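You operate a simulated robot arm through the tools that you are given. There is no shell and no other tool. Be economical: measure what you need, move in short steps, check, and stop when the job is done.

You are at the controls of a simulated robot arm. One attempt, no reset.

TASK
Put things in order on the top of the small-parts bench. At the end: the grey steel clip is on the grey blue-ended plate; the silver new large clevis pin (marked "20") stands where the yellow hardness gauge stood; the silver shackle pin with a blue head stands where the grey steel clip stood; the yellow hardness gauge stands where the silver shackle pin with a blue head stood; whatever was shut is shut again. Leave all else as you found it, and nothing knocked over.

The check looks at the end state, three seconds after you hand in, the way a careful person would. Anything else that was tipped, shoved, dropped, spilled or broken makes it a failure.

THE ROBOT
A 6-joint arm with a two-finger parallel gripper, fixed in place. Base frame: the origin is at the foot of the arm, x ahead of it, y to its left, z up; the work surface is at about z = 0. Units: mm, rad, N and s.
With the tool pointing down near the work surface it reaches from about 140 to 580 mm from the base axis. Its first joint turns from -1.152 to 1.152 rad. Payload 2.1 kg.
Tool frame: the origin (TCP) lies between the finger pads and is the grasp point; the fingertips stand 30 mm ahead of it; z points along the fingers, y is the line along which they close. The gripper opens to 94 mm. The fingers are 28 mm wide and 10 mm thick; the gripper's body (50 by 96 mm) begins 55 mm behind the TCP.
Orientation is that of the tool frame in the base frame, as a unit quaternion [x, y, z, w]. With the fingers straight down and closing along the base's y, the tool's x points along the base's -x, its y along +y and its z along -z.

THE INTERFACE
- The arm moves only by the tool play_rows. Its argument "plan" is a list of rows, each an object of numbers (a shift or turn left out is 0, a gripper value left out holds the last): "tx", "ty", "tz": the shift along the base's x, y, z in mm; "rx", "ry", "rz": the turn, a rotation vector about the base's x, y, z in rad; "hand": the opening, from 0 (shut) to 1 (fully open). In form: [{"tx": .., "ty": .., "tz": .., "rx": .., "ry": .., "rz": .., "hand": ..}, ...]. A call has 1 to 10 rows; each row is the pose to reach, as a shift and turn from the pose commanded when the call began. A row lasts 0.2 s, in which the tool goes at most 50 mm and 0.15 rad; a call with a longer step from one row to the next is refused whole, and so is a gripper value outside its range. Where a pose cannot be reached the arm comes as near as it can. A force on the tool above 40 N (or 10 N above the force at the start of the call, whichever is more), or a blocked arm, ends the call early, and 0.2 s more pass. Each finger travels about 72 mm/s and halts on what it meets, pressing with about 21 N; the grip force reading is that of the motor and also rises with nothing between the fingers. The clock runs only during rows and for 0.2 s after the last one: add rows that repeat a pose to give the fingers time. It gives the time, the measured TCP pose, the force on the tool (base axes), the opening and the grip force at its end, in the units of the frame above (readings bear some noise), and new pictures: "views" is both (left out), scene, wrist or none.
- Cameras (640 x 400 px; columns grow to the right, rows downward): "scene" is fixed at [62.4, -382.7, 479.1]; the picture's right is [0.68, -0.74, 0.00], its down [-0.48, -0.44, -0.76] and it looks along [0.56, 0.52, -0.65] (base axes); focal length 270 px, centre (320, 200). "wrist" rides on the gripper at [76, 14, -103] in the tool frame; the picture's right is [-0.18, 0.98, 0.00], its down [-0.75, -0.14, -0.64] and it looks along [-0.63, -0.12, 0.77] (tool axes); focal length 243 px, centre (320, 200). There is no depth. A picture from a camera that has moved, and an enlarged one, comes with that camera's place and axes in the base frame and with its lens.
- zoom(camera, box): a new picture of the part [left, top, right, bottom] of that camera's present view, enlarged. The clock stands still meanwhile.
- hand_in(): hands the job in; it is judged then, once.

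Work in short steps. Places have to be worked out from the pictures, the camera data and where the tool is seen: move nearer, look again, correct. Check each grasp and each placing, and mend what went wrong. You have 120 turns and 170 pictures in all, those below and enlarged ones among them. Open the gripper and draw the arm clear of the work before you hand the job in, unless the task says otherwise; then end with one line.

The tools are called after "Call:" as a command line: name --argument value ..., lists and objects as JSON in quotes. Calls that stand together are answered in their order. play_rows: Moves the arm, as the interface text tells. Its arguments: {"type":"object","properties":{"plan":{"type":"array","items":{"type":"object","properties":{"tx":{"type":"number"},"ty":{"type":"number"},"tz":{"type":"number"},"rx":{"type":"number"},"ry":{"type":"number"},"rz":{"type":"number"},"hand":{"type":"number"}}}},"views":{"type":"string","enum":["both","scene","wrist","none"]}},"required":["plan"]} The other tools are called the same way: zoom (camera, box) takes an enlarged picture of a part of a camera's view; hand_in () hands the job in.

At the start:

```text
clock: 0.0
eef_pos: [364.7, 92.9, 256.9]
orientation: [0.0, 1.0, 0.002, 0.001]
wrist_force: [0.5, -0.4, -0.1]
width: 94.2
gripper_force: 0.0
```

scene: 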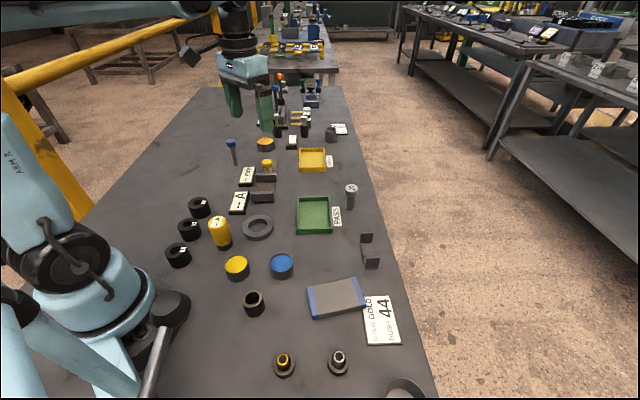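
wrist: 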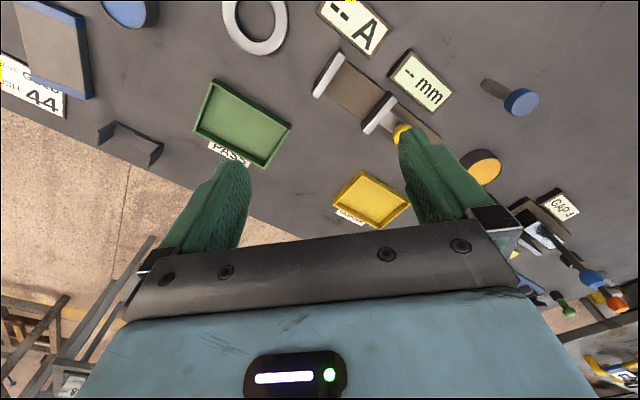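

I'll enlarge the scene picture to identify the objects.

Call:
zoom --camera "scene" --box '[140, 120, 400, 282]'

Call:
zoom --camera "scene" --box '[200, 240, 440, 390]'

Call:
zoom --camera "scene" --box '[200, 50, 360, 150]'

```text
2.46 times, centred on (270, 201) of scene
camera zoom: at [62.4, -382.7, 479.1], right [0.68, -0.74, 0.0], down [-0.48, -0.44, -0.76], along [0.56, 0.52, -0.65], focal length 664 px, centre (443, 198)
```

zoom: 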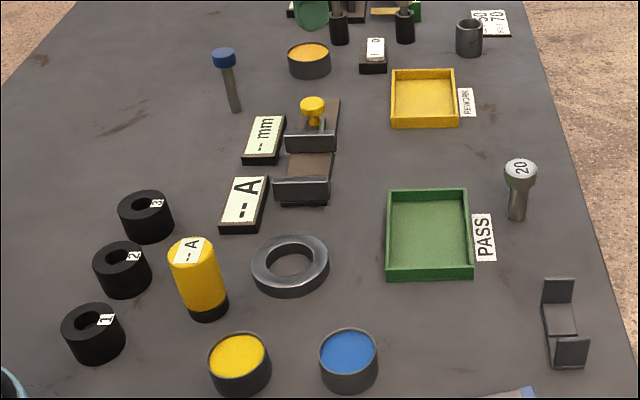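

```text
2.67 times, centred on (320, 315) of scene
camera zoom: at [62.4, -382.7, 479.1], right [0.68, -0.74, 0.0], down [-0.48, -0.44, -0.76], along [0.56, 0.52, -0.65], focal length 720 px, centre (320, -107)
```

zoom: 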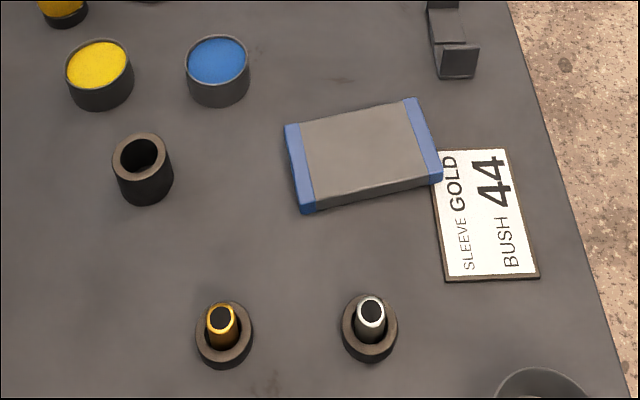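

```text
4.00 times, centred on (280, 100) of scene
camera zoom: at [62.4, -382.7, 479.1], right [0.68, -0.74, 0.0], down [-0.48, -0.44, -0.76], along [0.56, 0.52, -0.65], focal length 1079 px, centre (480, 600)
```

zoom: 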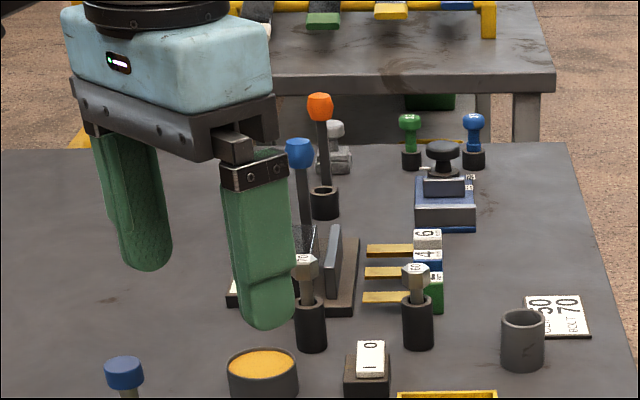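

The clip is at about (420,-200), the plate at (279,-224), the shackle pin at (421,322), the gauge at (210,55) and the clevis pin at (512,-74). I'll move over the clip to look closer.

Call:
play_rows --plan '[{"tx": 6, "ty": -42}, {"tx": 12, "ty": -84}, {"tx": 18, "ty": -126}, {"tx": 24, "ty": -168}, {"tx": 30, "ty": -210, "tz": -10}, {"tx": 36, "ty": -252, "tz": -30}, {"tx": 42, "ty": -285, "tz": -55}, {"tx": 46, "ty": -298, "tz": -77}, {"tx": 46, "ty": -298, "tz": -77}]'

```text
clock: 2.0
eef_pos: [412.9, -206.6, 180.6]
orientation: [0.0, 1.0, 0.001, 0.002]
wrist_force: [0.4, 0.1, -0.3]
width: 93.8
gripper_force: 0.0
camera wrist: at [335.9, -193.0, 282.8], right [0.18, 0.98, 0.0], down [0.75, -0.14, 0.64], along [0.63, -0.12, -0.77], focal length 243 px, centre (320, 200)
```

scene: 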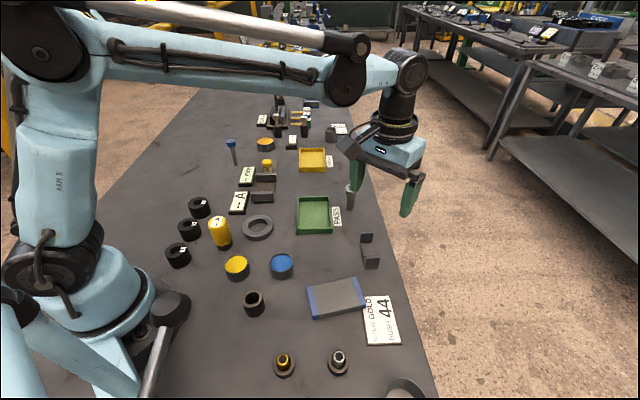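
wrist: 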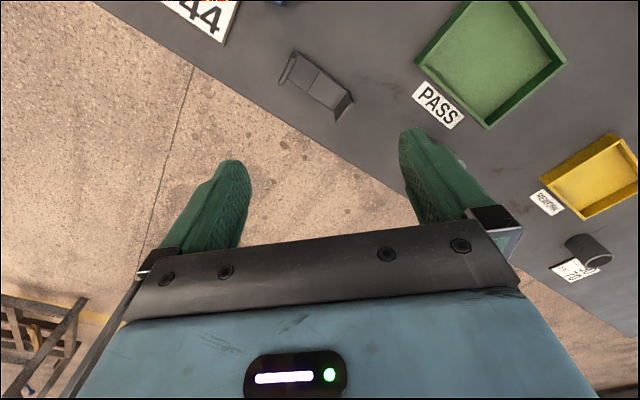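

Call:
zoom --camera "wrist" --box '[256, 30, 384, 130]'

Call:
zoom --camera "scene" --box '[300, 200, 428, 280]'

```text
4.00 times, centred on (320, 80) of wrist
camera zoom: at [335.9, -193.0, 282.8], right [0.18, 0.98, 0.0], down [0.75, -0.14, 0.64], along [0.63, -0.12, -0.77], focal length 970 px, centre (320, 680)
```

zoom: 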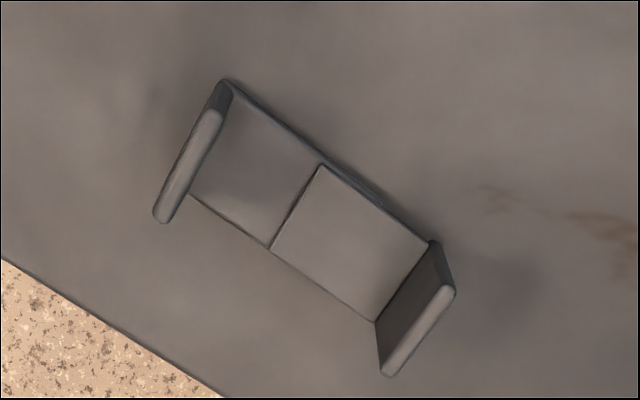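

```text
5.00 times, centred on (364, 240) of scene
camera zoom: at [62.4, -382.7, 479.1], right [0.68, -0.74, 0.0], down [-0.48, -0.44, -0.76], along [0.56, 0.52, -0.65], focal length 1349 px, centre (100, 0)
```

zoom: 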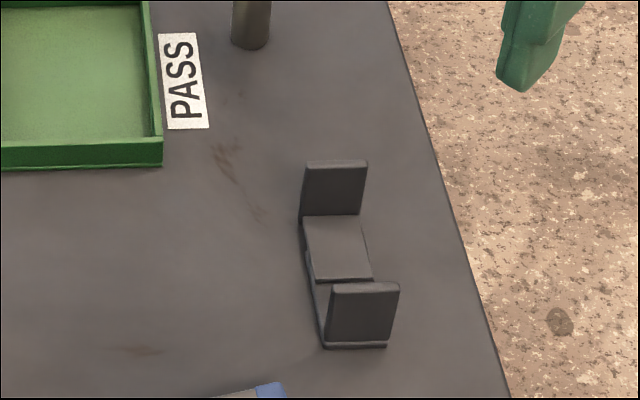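

The clip is centred at about (407,-209.5) with its long axis near 45°. I'll turn -0.77 rad to close on its two end flanges and go down to z≈70.

Call:
play_rows --plan '[{"tx": -2, "ty": -2, "rz": -0.13}, {"tx": -4, "ty": -4, "rz": -0.26}, {"tx": -4, "ty": -4, "rz": -0.39}, {"tx": -4, "ty": -4, "rz": -0.52, "tz": -30}, {"tx": -4, "ty": -4, "rz": -0.65, "tz": -60}, {"tx": -4, "ty": -4, "rz": -0.77, "tz": -90}, {"tx": -4, "ty": -4, "rz": -0.77, "tz": -105}, {"tx": -4, "ty": -4, "rz": -0.77, "tz": -105}]'

```text
clock: 3.8
eef_pos: [406.2, -210.4, 77.0]
orientation: [0.376, 0.927, 0.001, 0.001]
wrist_force: [0.6, -0.1, -0.3]
width: 94.0
gripper_force: 0.0
camera wrist: at [360.7, -147.0, 178.1], right [0.82, 0.58, 0.0], down [0.44, -0.63, 0.64], along [0.37, -0.52, -0.77], focal length 243 px, centre (320, 200)
```

scene: 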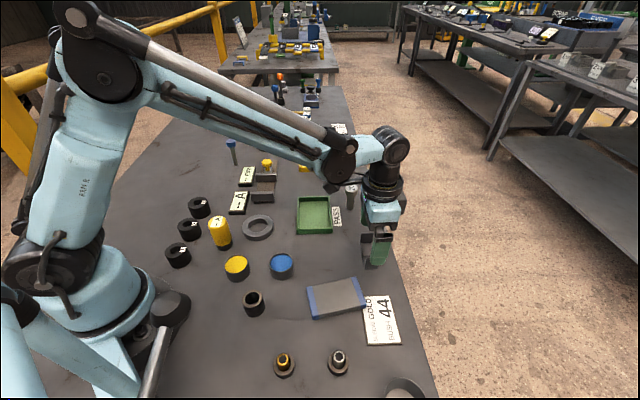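
wrist: 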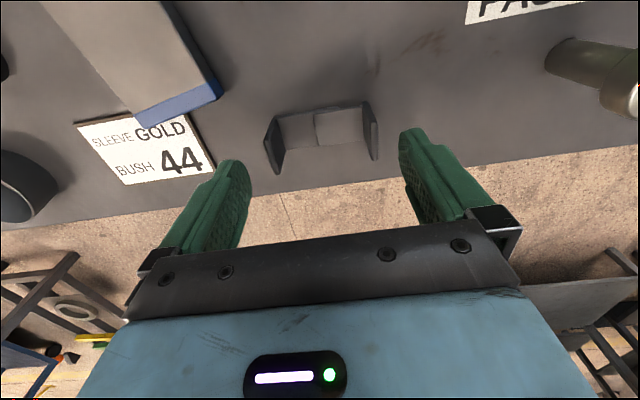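

The clip sits between the fingers in line. I'll descend and close on the flanges.

Call:
play_rows --plan '[{"tz": -20}, {"tz": -38}, {"tz": -38, "hand": 0.55}, {"tz": -38, "hand": 0.55}, {"tz": -38, "hand": 0.55}]'

```text
clock: 5.0
eef_pos: [406.5, -210.5, 38.3]
orientation: [0.375, 0.927, 0.0, 0.001]
wrist_force: [0.8, 0.2, 0.3]
width: 55.9
gripper_force: 21.4
camera wrist: at [361.5, -146.9, 139.0], right [0.82, 0.58, 0.0], down [0.44, -0.63, 0.64], along [0.37, -0.52, -0.77], focal length 243 px, centre (320, 200)
```

scene: 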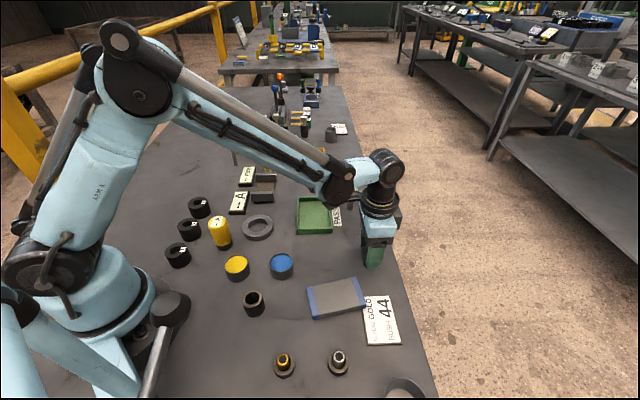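
wrist: 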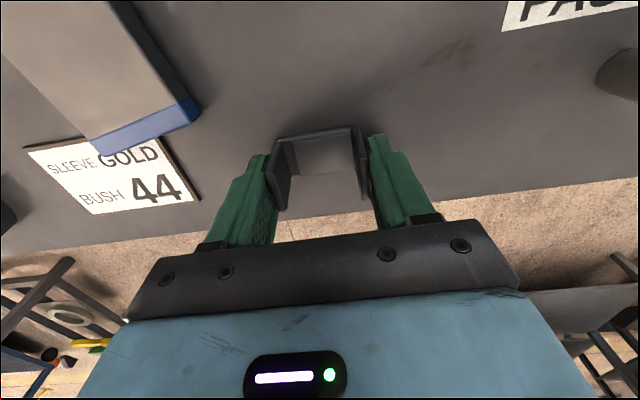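

Call:
zoom --camera "wrist" --box '[240, 100, 400, 220]'

```text
3.33 times, centred on (320, 160) of wrist
camera zoom: at [361.5, -146.9, 139.0], right [0.82, 0.58, 0.0], down [0.44, -0.63, 0.64], along [0.37, -0.52, -0.77], focal length 809 px, centre (320, 333)
```

zoom: 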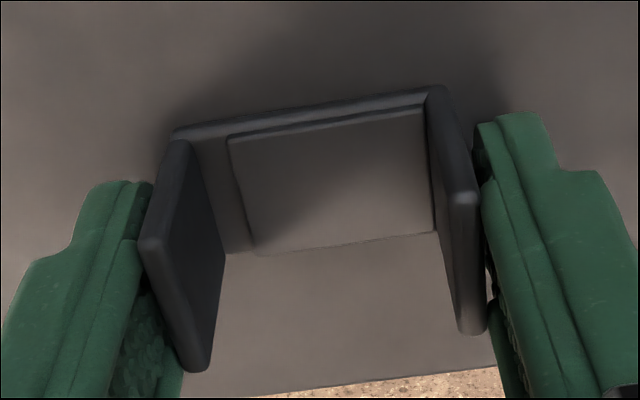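

The clip seems to telescope under the squeeze. I'll open to see whether it springs back.

Call:
play_rows --plan '[{"hand": 0.8}, {"hand": 0.95}, {"hand": 1.0}, {"hand": 1.0, "tz": 35}, {"hand": 1.0, "tz": 70}, {"hand": 1.0, "tz": 70}]' --views "wrist"

Call:
zoom --camera "wrist" --box '[240, 60, 400, 160]'

```text
clock: 6.4
eef_pos: [404.8, -210.0, 107.1]
orientation: [0.375, 0.927, 0.0, 0.001]
wrist_force: [-0.4, -0.8, 0.2]
width: 94.1
gripper_force: 0.0
camera wrist: at [360.4, -146.4, 209.0], right [0.82, 0.58, 0.0], down [0.44, -0.63, 0.64], along [0.37, -0.52, -0.77], focal length 243 px, centre (320, 200)
```

wrist: 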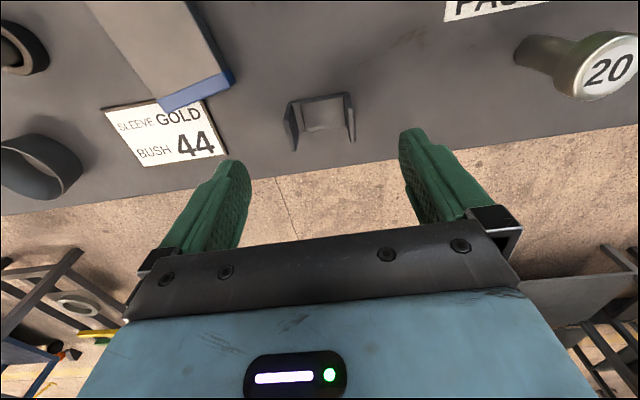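

```text
4.00 times, centred on (320, 110) of wrist
camera zoom: at [360.4, -146.4, 209.0], right [0.82, 0.58, 0.0], down [0.44, -0.63, 0.64], along [0.37, -0.52, -0.77], focal length 970 px, centre (320, 560)
```

zoom: 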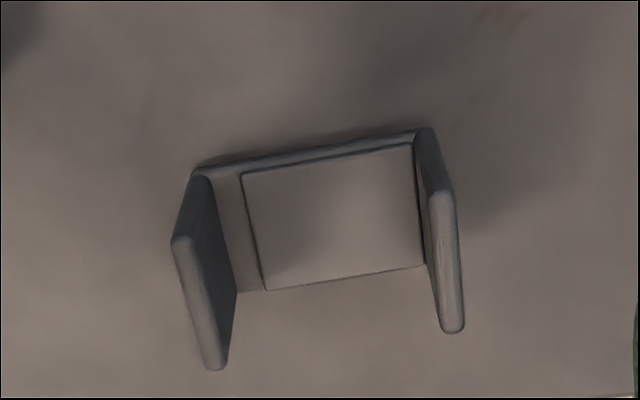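

The clip telescopes: its inner gap was about 60 mm and is now about 43 mm. I'll restore its length by putting the closed fingers between the flanges and opening gently.

Call:
play_rows --plan '[{"hand": 0.0}, {"hand": 0.0}, {"hand": 0.0}, {"hand": 0.0}, {"tz": -35}, {"tz": -62}, {"tz": -62}]'

```text
clock: 8.0
eef_pos: [405.0, -211.2, 46.3]
orientation: [0.376, 0.927, 0.0, 0.002]
wrist_force: [0.3, 0.8, 0.7]
width: 0.0
gripper_force: 21.0
camera wrist: at [359.7, -147.8, 146.9], right [0.82, 0.58, 0.0], down [0.44, -0.63, 0.64], along [0.37, -0.52, -0.77], focal length 243 px, centre (320, 200)
```

scene: 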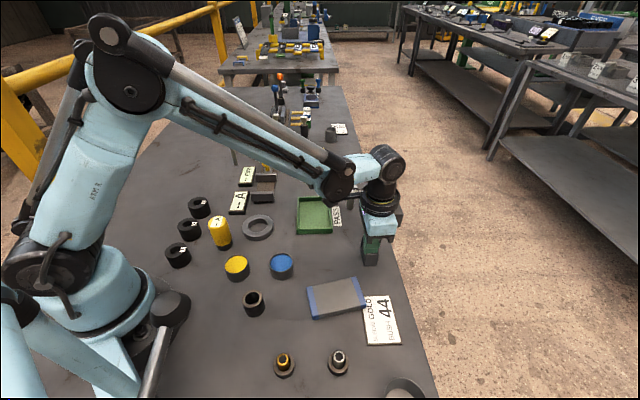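
wrist: 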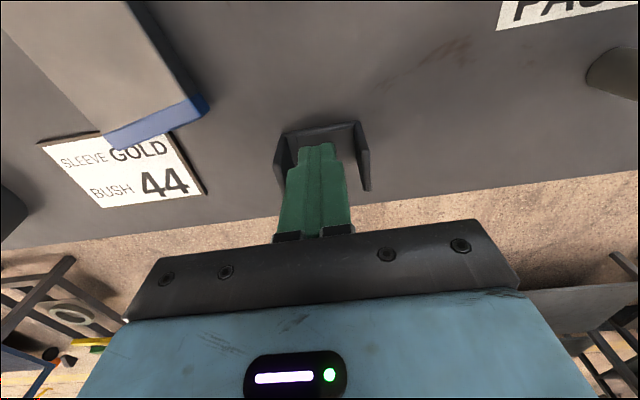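

The fingers are between the flanges. I'll open gradually to 0.41.

Call:
play_rows --plan '[{"tz": -3, "hand": 0.15}, {"tz": -3, "hand": 0.2}, {"tz": -3, "hand": 0.25}, {"tz": -3, "hand": 0.3}, {"tz": -3, "hand": 0.35}, {"tz": -3, "hand": 0.4}, {"tz": -3, "hand": 0.41}, {"tz": -3, "hand": 0.41}]' --views "wrist"

Call:
zoom --camera "wrist" --box '[240, 80, 400, 200]'

```text
clock: 9.8
eef_pos: [405.3, -209.7, 43.3]
orientation: [0.375, 0.927, 0.0, 0.001]
wrist_force: [0.8, 0.2, -0.2]
width: 28.8
gripper_force: 0.1
camera wrist: at [360.3, -146.5, 143.6], right [0.82, 0.58, 0.0], down [0.44, -0.63, 0.64], along [0.37, -0.52, -0.77], focal length 243 px, centre (320, 200)
```

wrist: 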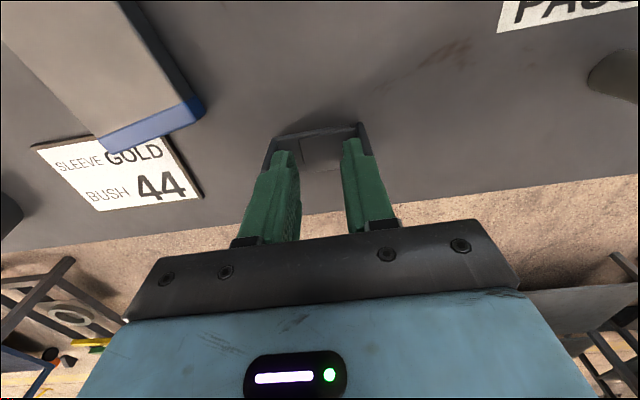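

```text
3.33 times, centred on (320, 140) of wrist
camera zoom: at [360.3, -146.5, 143.6], right [0.82, 0.58, 0.0], down [0.44, -0.63, 0.64], along [0.37, -0.52, -0.77], focal length 809 px, centre (320, 400)
```

zoom: 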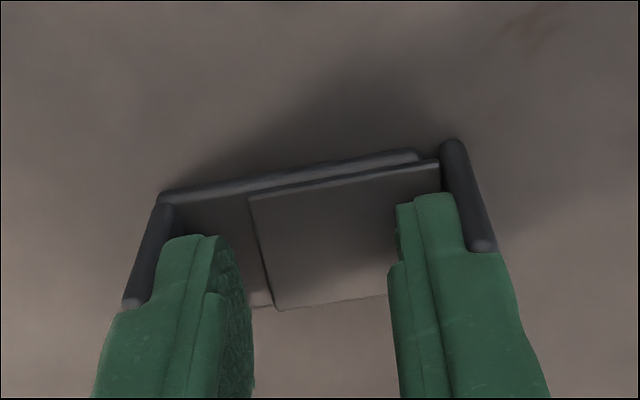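

The opening stopped at 28.8 mm. I'll close slightly, lift, and measure the clip from above.

Call:
play_rows --plan '[{"hand": 0.22}, {"hand": 0.22}, {"hand": 0.2, "tz": 30}, {"hand": 0.2, "tz": 66}, {"hand": 0.6, "tz": 66}, {"hand": 1, "tz": 66}, {"hand": 1, "tz": 66}, {"hand": 1, "tz": 66}]' --views "none"

Call:
zoom --camera "wrist" --box '[240, 60, 400, 160]'

```text
clock: 11.6
eef_pos: [407.9, -209.3, 110.3]
orientation: [0.375, 0.927, 0.0, 0.001]
wrist_force: [1.1, -1.0, -0.4]
width: 94.0
gripper_force: 0.0
```

```text
4.00 times, centred on (320, 110) of wrist
camera zoom: at [360.7, -146.5, 210.2], right [0.82, 0.58, 0.0], down [0.44, -0.63, 0.64], along [0.37, -0.52, -0.77], focal length 970 px, centre (320, 560)
```

zoom: 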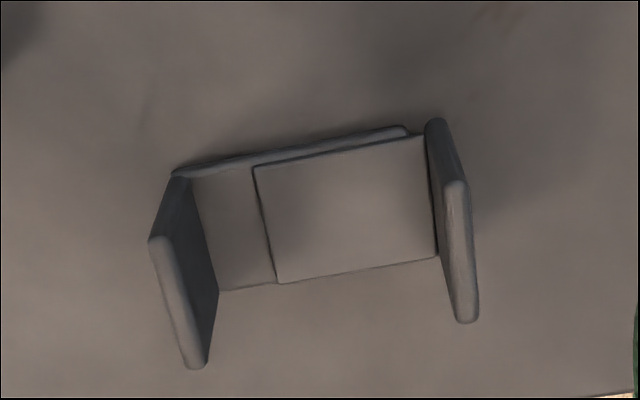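

The gap is now about 49 mm and needs about 60. I'll go back in with the fingertips lower and open to 0.42, with more time.

Call:
play_rows --plan '[{"hand": 0.6}, {"hand": 0.2}, {"hand": 0.2}, {"hand": 0.2, "tz": -35}, {"hand": 0.2, "tz": -69}, {"hand": 0.32, "tz": -69}, {"hand": 0.42, "tz": -69}, {"hand": 0.42, "tz": -69}, {"hand": 0.42, "tz": -69}, {"hand": 0.42, "tz": -69}]' --views "wrist"

```text
clock: 13.8
eef_pos: [403.6, -209.5, 41.4]
orientation: [0.375, 0.927, 0.0, 0.001]
wrist_force: [2.1, 0.9, 24.8]
width: 29.4
gripper_force: 0.1
camera wrist: at [359.1, -146.4, 141.4], right [0.82, 0.58, 0.0], down [0.44, -0.63, 0.64], along [0.37, -0.52, -0.77], focal length 243 px, centre (320, 200)
```

wrist: 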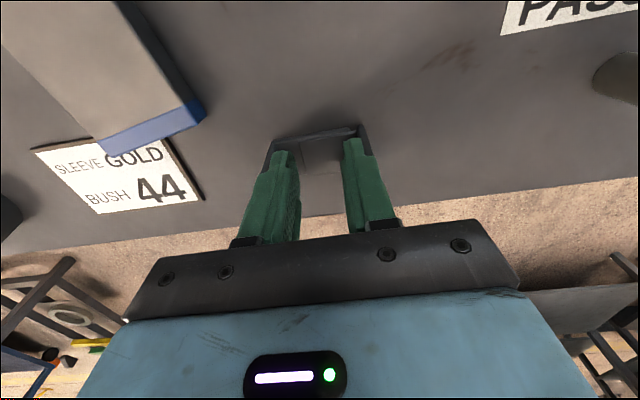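

The tips press the clip's base with 25 N. I'll ease up 3 mm with the opening command held.

Call:
play_rows --plan '[{"hand": 0.42, "tz": 2}, {"hand": 0.42, "tz": 3}, {"hand": 0.42, "tz": 3}, {"hand": 0.42, "tz": 3}, {"hand": 0.42, "tz": 3}, {"hand": 0.42, "tz": 3}]' --views "none"

```text
clock: 15.2
eef_pos: [405.7, -210.3, 42.4]
orientation: [0.376, 0.927, 0.0, 0.001]
wrist_force: [0.5, 0.5, -1.0]
width: 30.0
gripper_force: 0.0
```

It is creeping slowly, so I'll try a larger opening command briefly.

Call:
play_rows --plan '[{"hand": 0.55}, {"hand": 0.55}, {"hand": 0.55}]' --views "none"

```text
clock: 16.0
eef_pos: [406.5, -210.4, 41.9]
orientation: [0.375, 0.927, 0.0, 0.001]
wrist_force: [0.3, 0.7, -1.3]
width: 41.6
gripper_force: 0.2
```

It is now open to 41.6 mm. I'll stop, retract and check.

Call:
play_rows --plan '[{"hand": 0.34}, {"hand": 0.34}, {"hand": 0.3, "tz": 35}, {"hand": 0.3, "tz": 66}, {"hand": 0.6, "tz": 66}, {"hand": 1, "tz": 66}, {"hand": 1, "tz": 66}, {"hand": 1, "tz": 66}]' --views "none"

Call:
zoom --camera "wrist" --box '[240, 60, 400, 160]'

Call:
zoom --camera "scene" --box '[300, 200, 428, 280]'

```text
clock: 17.8
eef_pos: [405.4, -211.3, 109.3]
orientation: [0.375, 0.927, 0.0, 0.001]
wrist_force: [0.0, -0.9, -0.2]
width: 94.1
gripper_force: 0.0
```

```text
4.00 times, centred on (320, 110) of wrist
camera zoom: at [359.2, -146.7, 210.4], right [0.82, 0.58, 0.0], down [0.44, -0.63, 0.64], along [0.37, -0.52, -0.77], focal length 970 px, centre (320, 560)
```

zoom: 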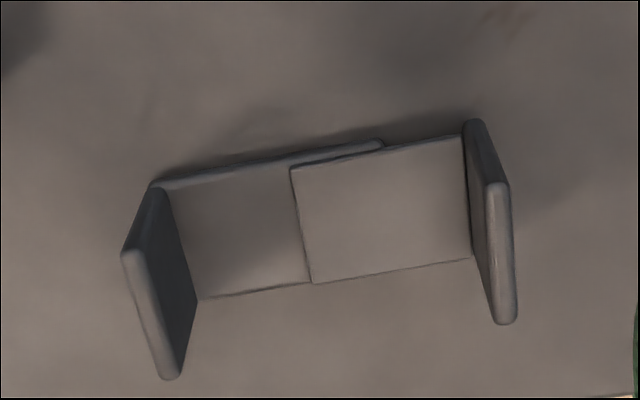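

```text
5.00 times, centred on (364, 240) of scene
camera zoom: at [62.4, -382.7, 479.1], right [0.68, -0.74, 0.0], down [-0.48, -0.44, -0.76], along [0.56, 0.52, -0.65], focal length 1349 px, centre (100, 0)
```

zoom: 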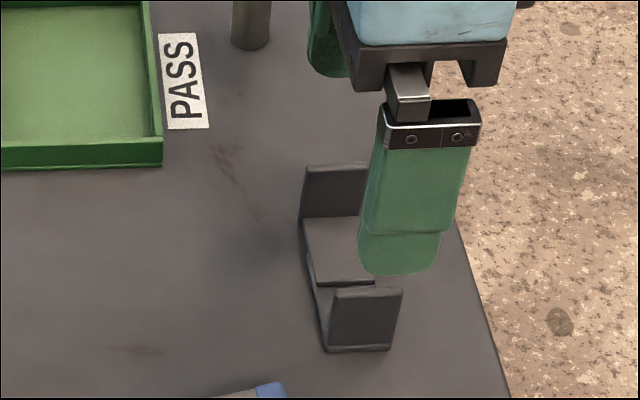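

The clip is restored to its original length. I'll turn the gripper about 90° to grip across the clip's rigid width instead.

Call:
play_rows --plan '[{"rz": 0.145}, {"rz": 0.29}, {"rz": 0.435}, {"rz": 0.58}, {"rz": 0.725}, {"rz": 0.87}, {"rz": 1.015}, {"rz": 1.16}, {"rz": 1.305}, {"rz": 1.45}]' --views "none"

Call:
play_rows --plan '[{"rz": 0.12}, {"rz": 0.12, "tz": -30, "hand": 0.65}, {"rz": 0.12, "tz": -35, "hand": 0.65}]' --views "both"

```text
clock: 20.0
eef_pos: [406.3, -209.4, 108.8]
orientation: [-0.335, 0.942, 0.001, 0.001]
wrist_force: [0.7, 0.6, 0.1]
width: 94.1
gripper_force: 0.1
```

```text
clock: 20.8
eef_pos: [404.2, -210.4, 72.7]
orientation: [-0.39, 0.921, 0.001, 0.0]
wrist_force: [-0.1, 0.3, 0.9]
width: 61.2
gripper_force: 0.1
camera wrist: at [341.6, -255.9, 173.4], right [-0.58, 0.82, 0.0], down [0.63, 0.44, 0.64], along [0.52, 0.37, -0.77], focal length 243 px, centre (320, 200)
```

scene: 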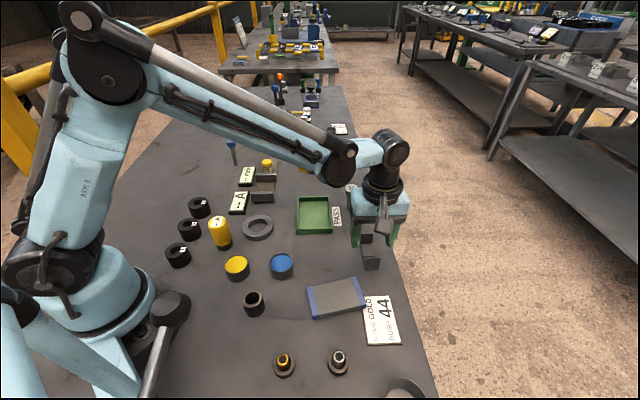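
wrist: 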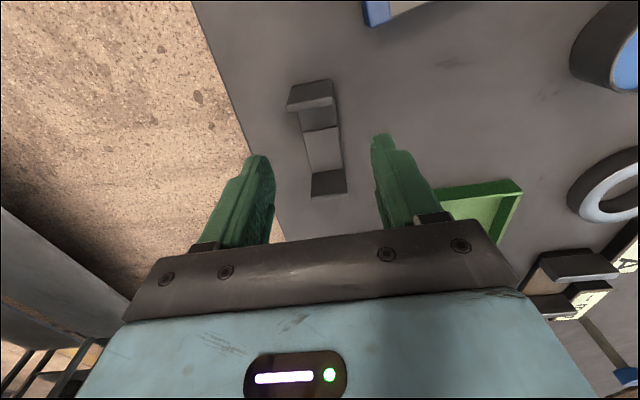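

The clip is centred between the fingers. I'll descend and close across its width.

Call:
play_rows --plan '[{"tz": -20}, {"tz": -39}, {"tz": -39, "hand": 0.35}, {"tz": -39, "hand": 0.22}, {"tz": -39, "hand": 0.22}, {"tz": -39, "hand": 0.22}]'

```text
clock: 22.2
eef_pos: [406.8, -210.4, 34.2]
orientation: [-0.39, 0.921, 0.001, 0.001]
wrist_force: [-0.7, -0.4, 0.0]
width: 27.3
gripper_force: 21.5
camera wrist: at [342.2, -254.7, 135.2], right [-0.58, 0.82, 0.0], down [0.63, 0.44, 0.64], along [0.52, 0.37, -0.77], focal length 243 px, centre (320, 200)
```

scene: 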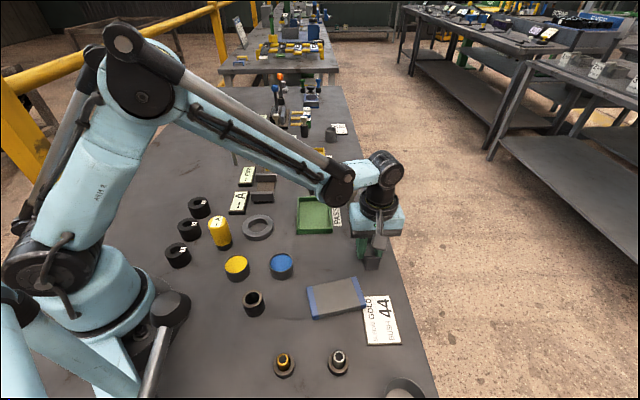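
wrist: 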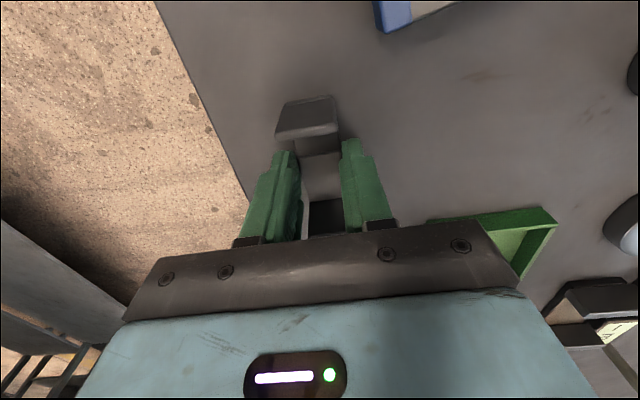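

The grip is good at 27.3 mm. I'll lift, carry toward the plate (centre about (279,-219), long axis about -34°) and turn to align with it.

Call:
play_rows --plan '[{"tz": 30}, {"tz": 65}, {"tz": 90, "tx": -20, "rz": -0.14}, {"tz": 90, "tx": -45, "rz": -0.28}, {"tz": 90, "tx": -70, "rz": -0.42}, {"tz": 90, "tx": -95, "ty": -4, "rz": -0.56}, {"tz": 90, "tx": -115, "ty": -7, "rz": -0.7}, {"tz": 90, "tx": -127, "ty": -9, "rz": -0.84}, {"tz": 90, "tx": -127, "ty": -9, "rz": -0.98}, {"tz": 90, "tx": -127, "ty": -9, "rz": -1.12}]' --views "none"

Call:
play_rows --plan '[{"rz": -0.14}, {"rz": -0.27}, {"rz": -0.27}]'

```text
clock: 24.4
eef_pos: [279.5, -218.7, 124.6]
orientation: [0.161, 0.987, 0.0, 0.001]
wrist_force: [0.0, -0.1, -0.3]
width: 27.4
gripper_force: 20.4
```

```text
clock: 25.2
eef_pos: [278.6, -217.6, 124.2]
orientation: [0.292, 0.956, 0.001, 0.001]
wrist_force: [-0.5, -0.4, -1.3]
width: 27.2
gripper_force: 20.8
camera wrist: at [223.4, -163.7, 225.3], right [0.7, 0.71, 0.0], down [0.55, -0.54, 0.64], along [0.46, -0.45, -0.77], focal length 243 px, centre (320, 200)
```

scene: 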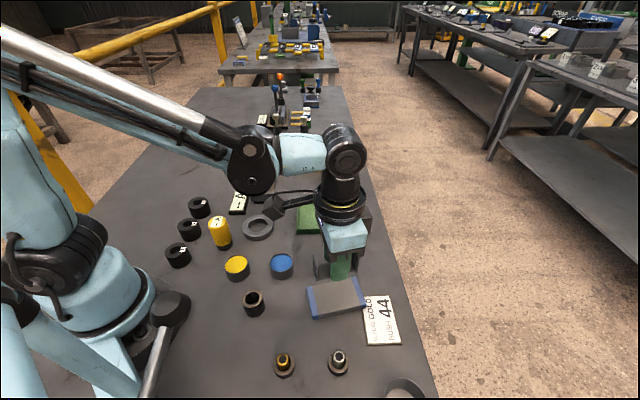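
wrist: 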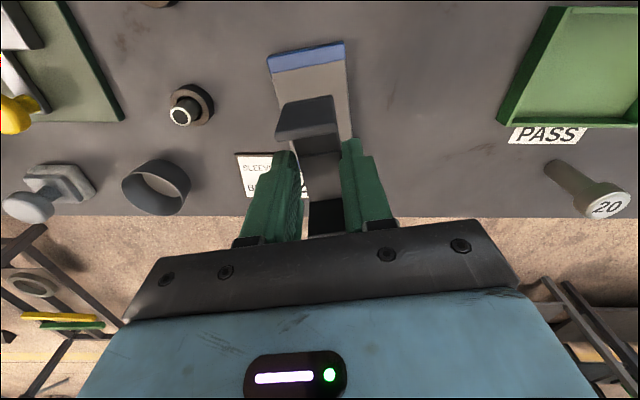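

The plate centre is confirmed near (279,-219) and the clip is aligned. I'll lower towards it.

Call:
play_rows --plan '[{"tz": -30}, {"tz": -55}, {"tz": -68}, {"tz": -68}]'

Call:
zoom --camera "scene" --box '[280, 240, 408, 320]'

```text
clock: 26.2
eef_pos: [279.0, -217.8, 56.7]
orientation: [0.29, 0.957, 0.0, 0.001]
wrist_force: [0.7, 0.3, -1.3]
width: 27.3
gripper_force: 20.8
camera wrist: at [223.6, -162.8, 157.6], right [0.7, 0.71, 0.0], down [0.55, -0.54, 0.64], along [0.46, -0.45, -0.77], focal length 243 px, centre (320, 200)
```

scene: 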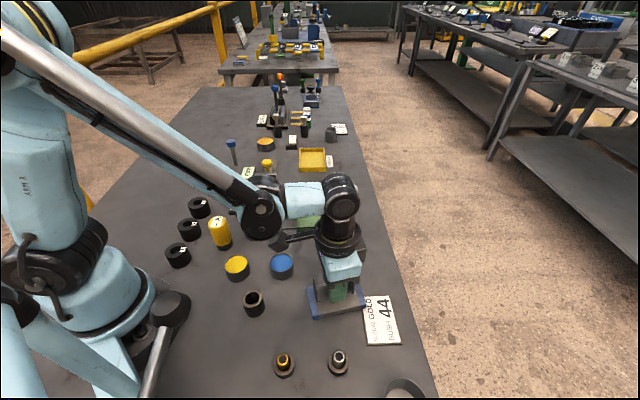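
wrist: 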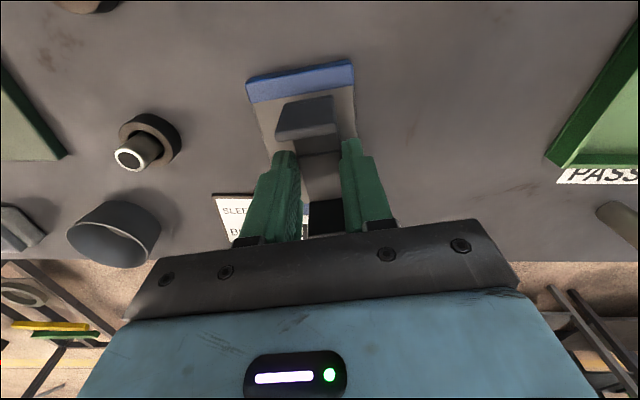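

```text
5.00 times, centred on (344, 280) of scene
camera zoom: at [62.4, -382.7, 479.1], right [0.68, -0.74, 0.0], down [-0.48, -0.44, -0.76], along [0.56, 0.52, -0.65], focal length 1349 px, centre (200, -200)
```

zoom: 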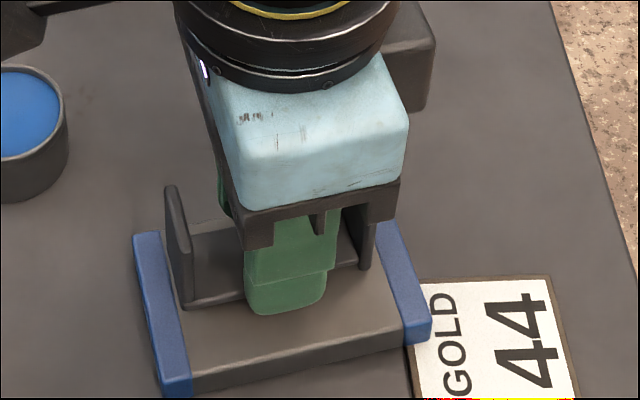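

The clip is over the middle of the plate. I'll lower in small steps until it touches.

Call:
play_rows --plan '[{"tz": -2}, {"tz": -4}, {"tz": -4}, {"tz": -6}, {"tz": -6}]' --views "none"

```text
clock: 27.4
eef_pos: [278.3, -216.2, 51.4]
orientation: [0.289, 0.957, 0.001, 0.002]
wrist_force: [1.9, 1.0, 12.5]
width: 27.5
gripper_force: 21.0
```

Contact at z≈51 (12 N). I'll ease up 1 mm, open gently and rise.

Call:
play_rows --plan '[{"tz": 1}, {"tz": 1, "hand": 0.4}, {"tz": 1, "hand": 0.5}, {"tz": 1, "hand": 0.55}, {"tz": 30, "hand": 0.55}, {"tz": 70, "hand": 0.55}, {"tz": 110, "hand": 0.55}, {"tz": 110, "hand": 0.55}]'

Call:
zoom --camera "wrist" --box '[230, 20, 390, 140]'

```text
clock: 29.2
eef_pos: [279.7, -221.3, 163.8]
orientation: [0.291, 0.957, 0.0, 0.0]
wrist_force: [-0.2, -0.4, -0.5]
width: 51.8
gripper_force: 0.0
camera wrist: at [224.1, -166.6, 264.3], right [0.7, 0.71, 0.0], down [0.55, -0.54, 0.64], along [0.46, -0.45, -0.77], focal length 243 px, centre (320, 200)
```

scene: 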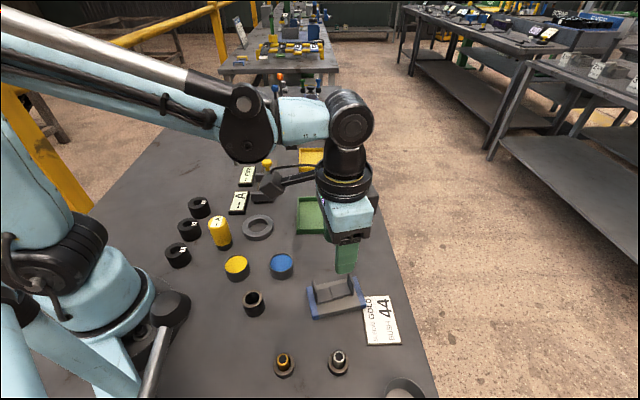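
wrist: 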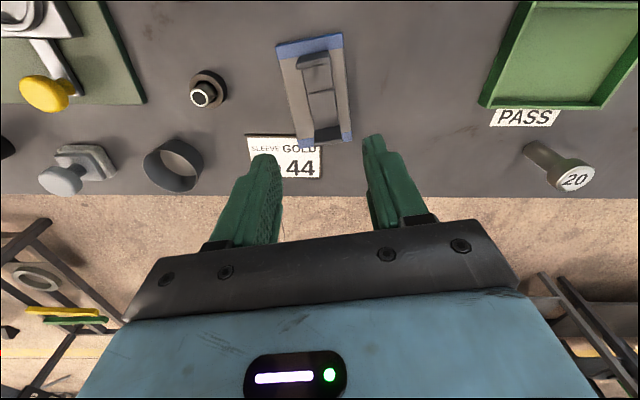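

```text
3.33 times, centred on (310, 80) of wrist
camera zoom: at [224.1, -166.6, 264.3], right [0.7, 0.71, 0.0], down [0.55, -0.54, 0.64], along [0.46, -0.45, -0.77], focal length 809 px, centre (353, 600)
```

zoom: 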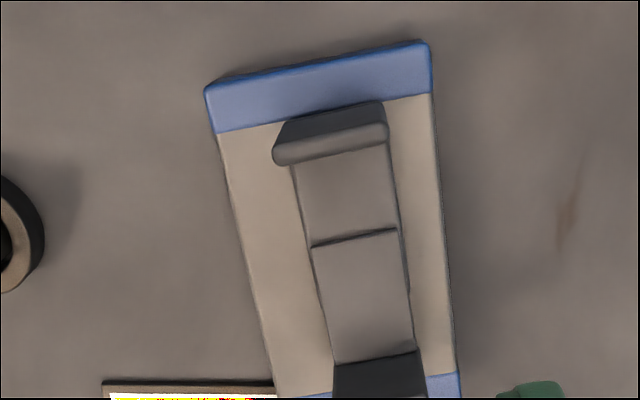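

The clip rests on the plate. Next I'll travel to the shackle pin near (421,322).

Call:
play_rows --plan '[{"tx": 6, "ty": 45, "tz": 20, "rz": 0.06}, {"tx": 12, "ty": 90, "tz": 40, "rz": 0.12}, {"tx": 18, "ty": 135, "tz": 40, "rz": 0.18}, {"tx": 24, "ty": 180, "tz": 40, "rz": 0.24}, {"tx": 30, "ty": 225, "tz": 40, "rz": 0.3}, {"tx": 36, "ty": 270, "tz": 40, "rz": 0.36}, {"tx": 42, "ty": 315, "tz": 40, "rz": 0.42}, {"tx": 48, "ty": 360, "tz": 40, "rz": 0.48}, {"tx": 54, "ty": 405, "tz": 40, "rz": 0.54}, {"tx": 60, "ty": 450, "tz": 40, "rz": 0.6}]' --views "none"

Call:
play_rows --plan '[{"tx": 20, "ty": 30}, {"tx": 50, "ty": 55}, {"tx": 80, "ty": 80}, {"tx": 80, "ty": 85}, {"tx": 80, "ty": 85}]'

```text
clock: 31.4
eef_pos: [338.5, 231.4, 195.5]
orientation: [-0.005, 1.0, 0.001, 0.0]
wrist_force: [-0.2, 0.0, 0.9]
width: 51.9
gripper_force: 0.0
```

```text
clock: 32.6
eef_pos: [419.9, 314.2, 200.5]
orientation: [-0.005, 1.0, 0.001, 0.001]
wrist_force: [-0.6, 1.3, -0.2]
width: 51.6
gripper_force: 0.1
camera wrist: at [342.4, 327.8, 300.9], right [0.17, 0.98, 0.0], down [0.75, -0.13, 0.64], along [0.63, -0.11, -0.77], focal length 243 px, centre (320, 200)
```

scene: 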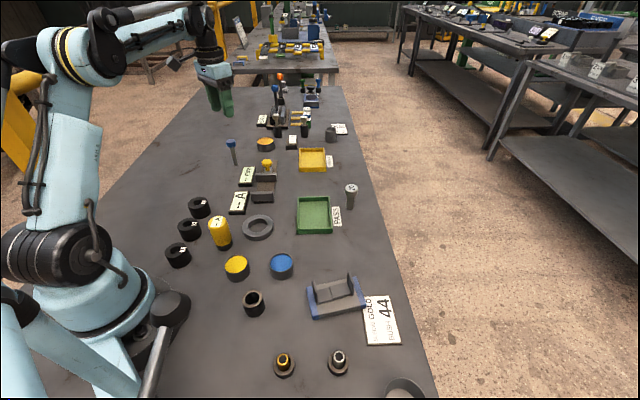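
wrist: 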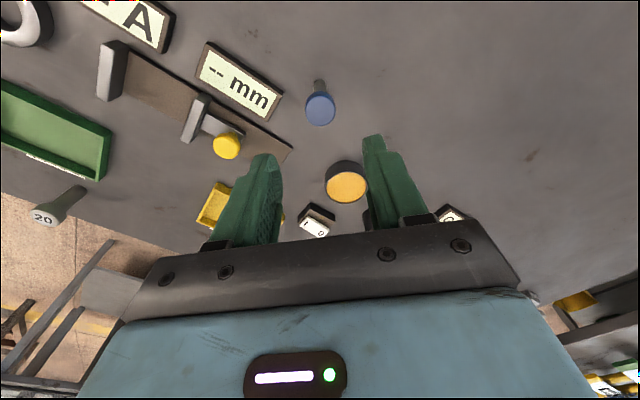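

Call:
zoom --camera "wrist" --box '[280, 60, 360, 140]'

Call:
zoom --camera "scene" --box '[200, 120, 280, 170]'

```text
5.00 times, centred on (320, 100) of wrist
camera zoom: at [342.4, 327.8, 300.9], right [0.17, 0.98, 0.0], down [0.75, -0.13, 0.64], along [0.63, -0.11, -0.77], focal length 1213 px, centre (320, 700)
```

zoom: 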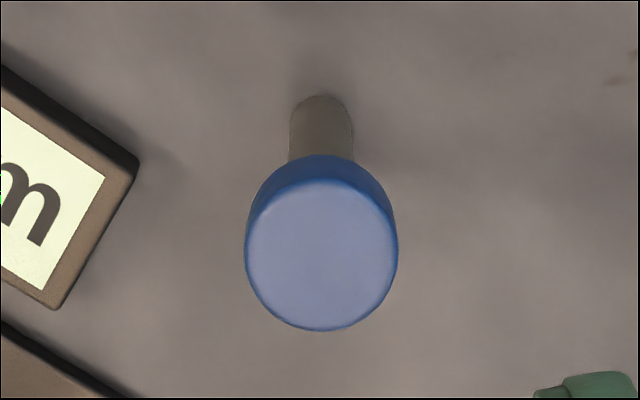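

```text
8.00 times, centred on (240, 145) of scene
camera zoom: at [62.4, -382.7, 479.1], right [0.68, -0.74, 0.0], down [-0.48, -0.44, -0.76], along [0.56, 0.52, -0.65], focal length 2159 px, centre (960, 640)
```

zoom: 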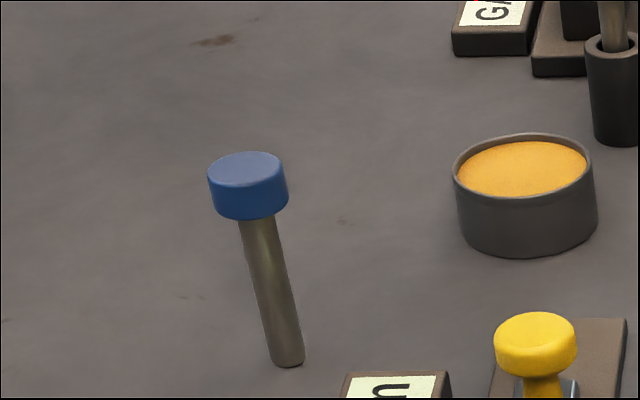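

The pin is directly below the TCP; its head is about 28 mm across and its top is at about z=83. I'll descend so the pads straddle the head.

Call:
play_rows --plan '[{"tz": -40, "hand": 0.6}, {"tz": -75}, {"tz": -75}, {"tz": -75}]' --views "wrist"

```text
clock: 33.6
eef_pos: [417.1, 316.2, 126.7]
orientation: [-0.005, 1.0, 0.001, 0.001]
wrist_force: [-0.1, 0.8, -0.1]
width: 56.3
gripper_force: 0.0
camera wrist: at [340.6, 328.8, 226.6], right [0.17, 0.98, 0.0], down [0.75, -0.13, 0.64], along [0.63, -0.11, -0.77], focal length 243 px, centre (320, 200)
```

wrist: 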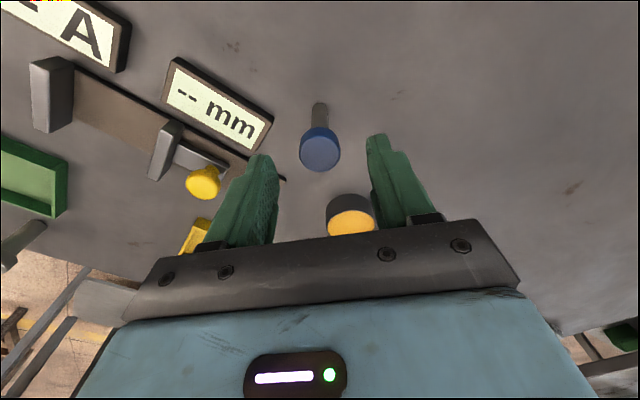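

Call:
play_rows --plan '[{"tx": 1, "tz": -25}, {"tx": 1, "tz": -49}, {"tx": 1, "tz": -49, "hand": 0.4}, {"tx": 1, "tz": -49, "hand": 0.25}, {"tx": 1, "tz": -49, "hand": 0.25}, {"tx": 1, "tz": -49, "hand": 0.25}]' --views "both"

```text
clock: 35.0
eef_pos: [417.1, 315.2, 76.3]
orientation: [-0.005, 1.0, 0.001, 0.001]
wrist_force: [-0.1, 0.5, -0.2]
width: 27.1
gripper_force: 20.5
camera wrist: at [341.5, 328.7, 176.2], right [0.17, 0.98, 0.0], down [0.75, -0.13, 0.64], along [0.63, -0.11, -0.77], focal length 243 px, centre (320, 200)
```

scene: 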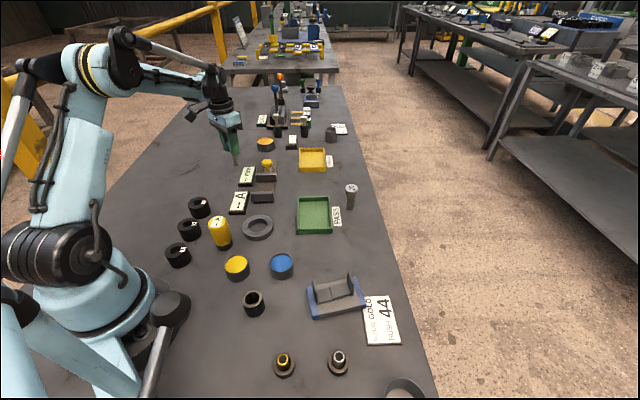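
wrist: 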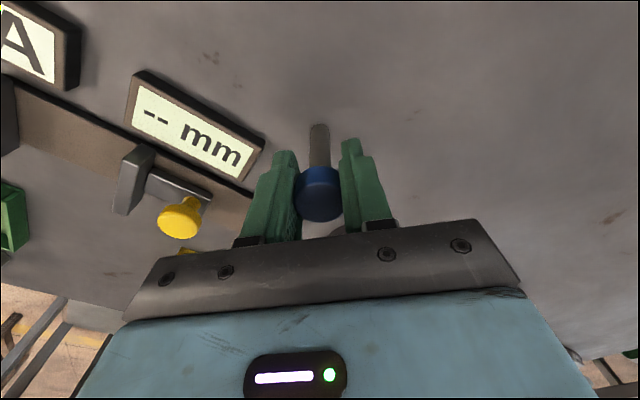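

The head is gripped (27 mm). I'll lift and carry it to the clip's old spot at (406.7,-210).

Call:
play_rows --plan '[{"tz": 30}, {"tz": 65}, {"tz": 95, "ty": -20}, {"tz": 100, "ty": -65, "tx": -2}, {"tz": 100, "ty": -110, "tx": -4}, {"tz": 100, "ty": -158, "tx": -6}, {"tz": 100, "ty": -206, "tx": -8}, {"tz": 100, "ty": -254, "tx": -10}, {"tz": 100, "ty": -302, "tx": -12}, {"tz": 100, "ty": -350, "tx": -14}]' --views "none"

Call:
play_rows --plan '[{"ty": -48}, {"ty": -96}, {"ty": -140}, {"ty": -168}, {"ty": -176}, {"ty": -176}]'

```text
clock: 37.2
eef_pos: [405.2, -34.3, 175.3]
orientation: [-0.007, 1.0, 0.0, 0.001]
wrist_force: [-0.4, -0.5, -1.8]
width: 27.0
gripper_force: 21.1
```

```text
clock: 38.6
eef_pos: [405.2, -206.4, 176.4]
orientation: [-0.006, 1.0, 0.002, 0.001]
wrist_force: [-0.8, 0.2, -2.1]
width: 27.2
gripper_force: 20.6
camera wrist: at [327.6, -193.9, 277.9], right [0.17, 0.98, 0.0], down [0.75, -0.13, 0.64], along [0.63, -0.11, -0.77], focal length 243 px, centre (320, 200)
```

scene: 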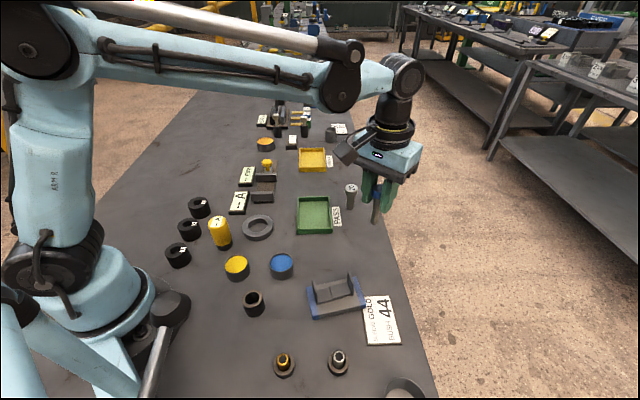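
wrist: 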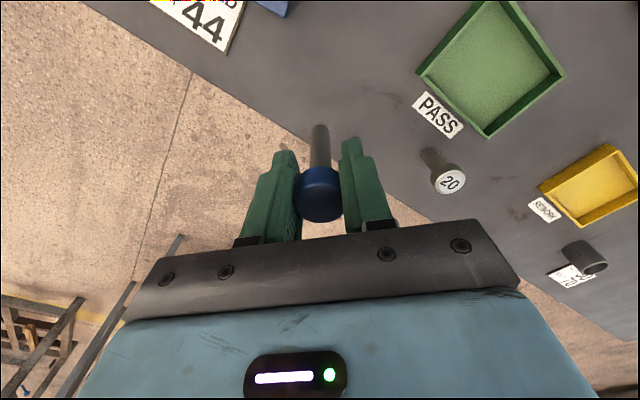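

I'll nudge 1–3 mm and lower to just above the bench.

Call:
play_rows --plan '[{"tx": 1, "ty": -3, "tz": -40}, {"tx": 1, "ty": -3, "tz": -75}, {"tx": 1, "ty": -3, "tz": -92}, {"tx": 1, "ty": -3, "tz": -97}, {"tx": 1, "ty": -3, "tz": -97}]'

Call:
zoom --camera "scene" --box '[300, 200, 428, 280]'

```text
clock: 39.8
eef_pos: [407.1, -211.2, 80.0]
orientation: [-0.005, 1.0, 0.001, 0.001]
wrist_force: [0.2, -0.5, -1.6]
width: 27.3
gripper_force: 21.2
camera wrist: at [330.0, -198.5, 180.6], right [0.17, 0.98, 0.0], down [0.75, -0.13, 0.64], along [0.63, -0.11, -0.77], focal length 243 px, centre (320, 200)
```

scene: 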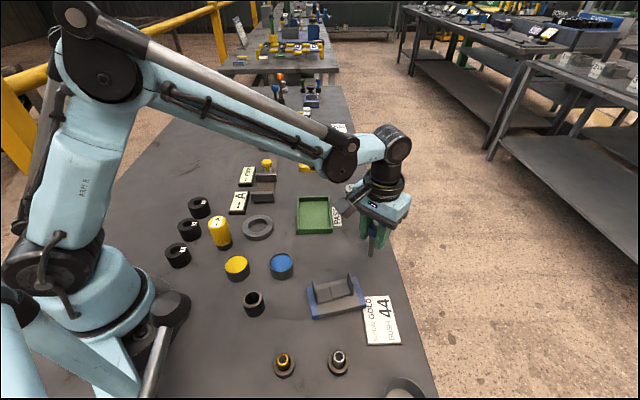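
wrist: 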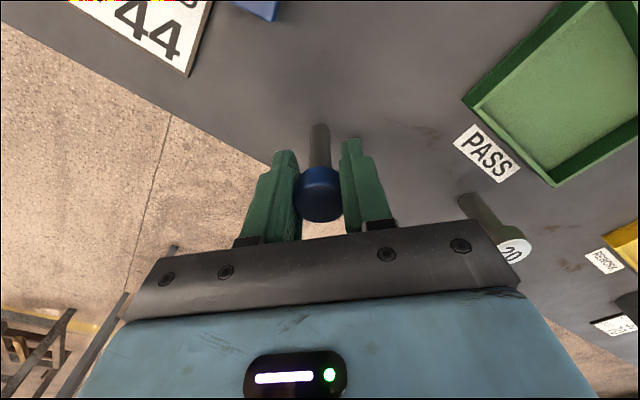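

```text
5.00 times, centred on (364, 240) of scene
camera zoom: at [62.4, -382.7, 479.1], right [0.68, -0.74, 0.0], down [-0.48, -0.44, -0.76], along [0.56, 0.52, -0.65], focal length 1349 px, centre (100, 0)
```

zoom: 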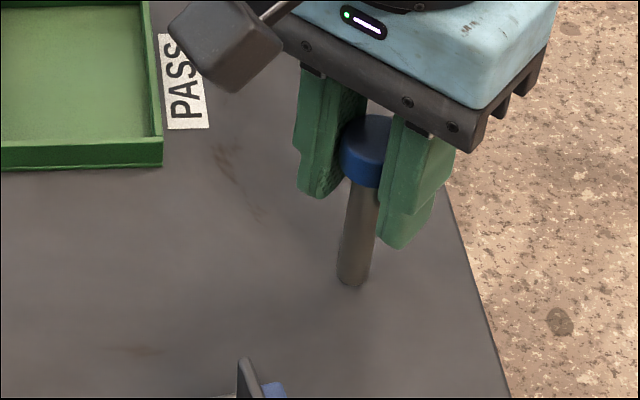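

The pin is near the old clip centre. I'll shift 1.5 mm and lower until light contact.

Call:
play_rows --plan '[{"tx": -1.5, "ty": 1.5, "tz": 0}, {"tx": -1.5, "ty": 1.5, "tz": -2}, {"tx": -1.5, "ty": 1.5, "tz": -2.7}, {"tx": -1.5, "ty": 1.5, "tz": -3.4}, {"tx": -1.5, "ty": 1.5, "tz": -3.4}]' --views "none"

```text
clock: 41.0
eef_pos: [406.3, -210.1, 76.1]
orientation: [-0.005, 1.0, 0.001, 0.001]
wrist_force: [-0.2, -0.5, -1.6]
width: 27.2
gripper_force: 20.8
```

Call:
play_rows --plan '[{"tz": -0.7}, {"tz": -1.4}, {"tz": -1.4}]' --views "none"

```text
clock: 41.8
eef_pos: [407.2, -210.4, 75.0]
orientation: [-0.006, 1.0, 0.001, 0.001]
wrist_force: [-1.0, 1.9, 3.5]
width: 26.9
gripper_force: 21.1
```

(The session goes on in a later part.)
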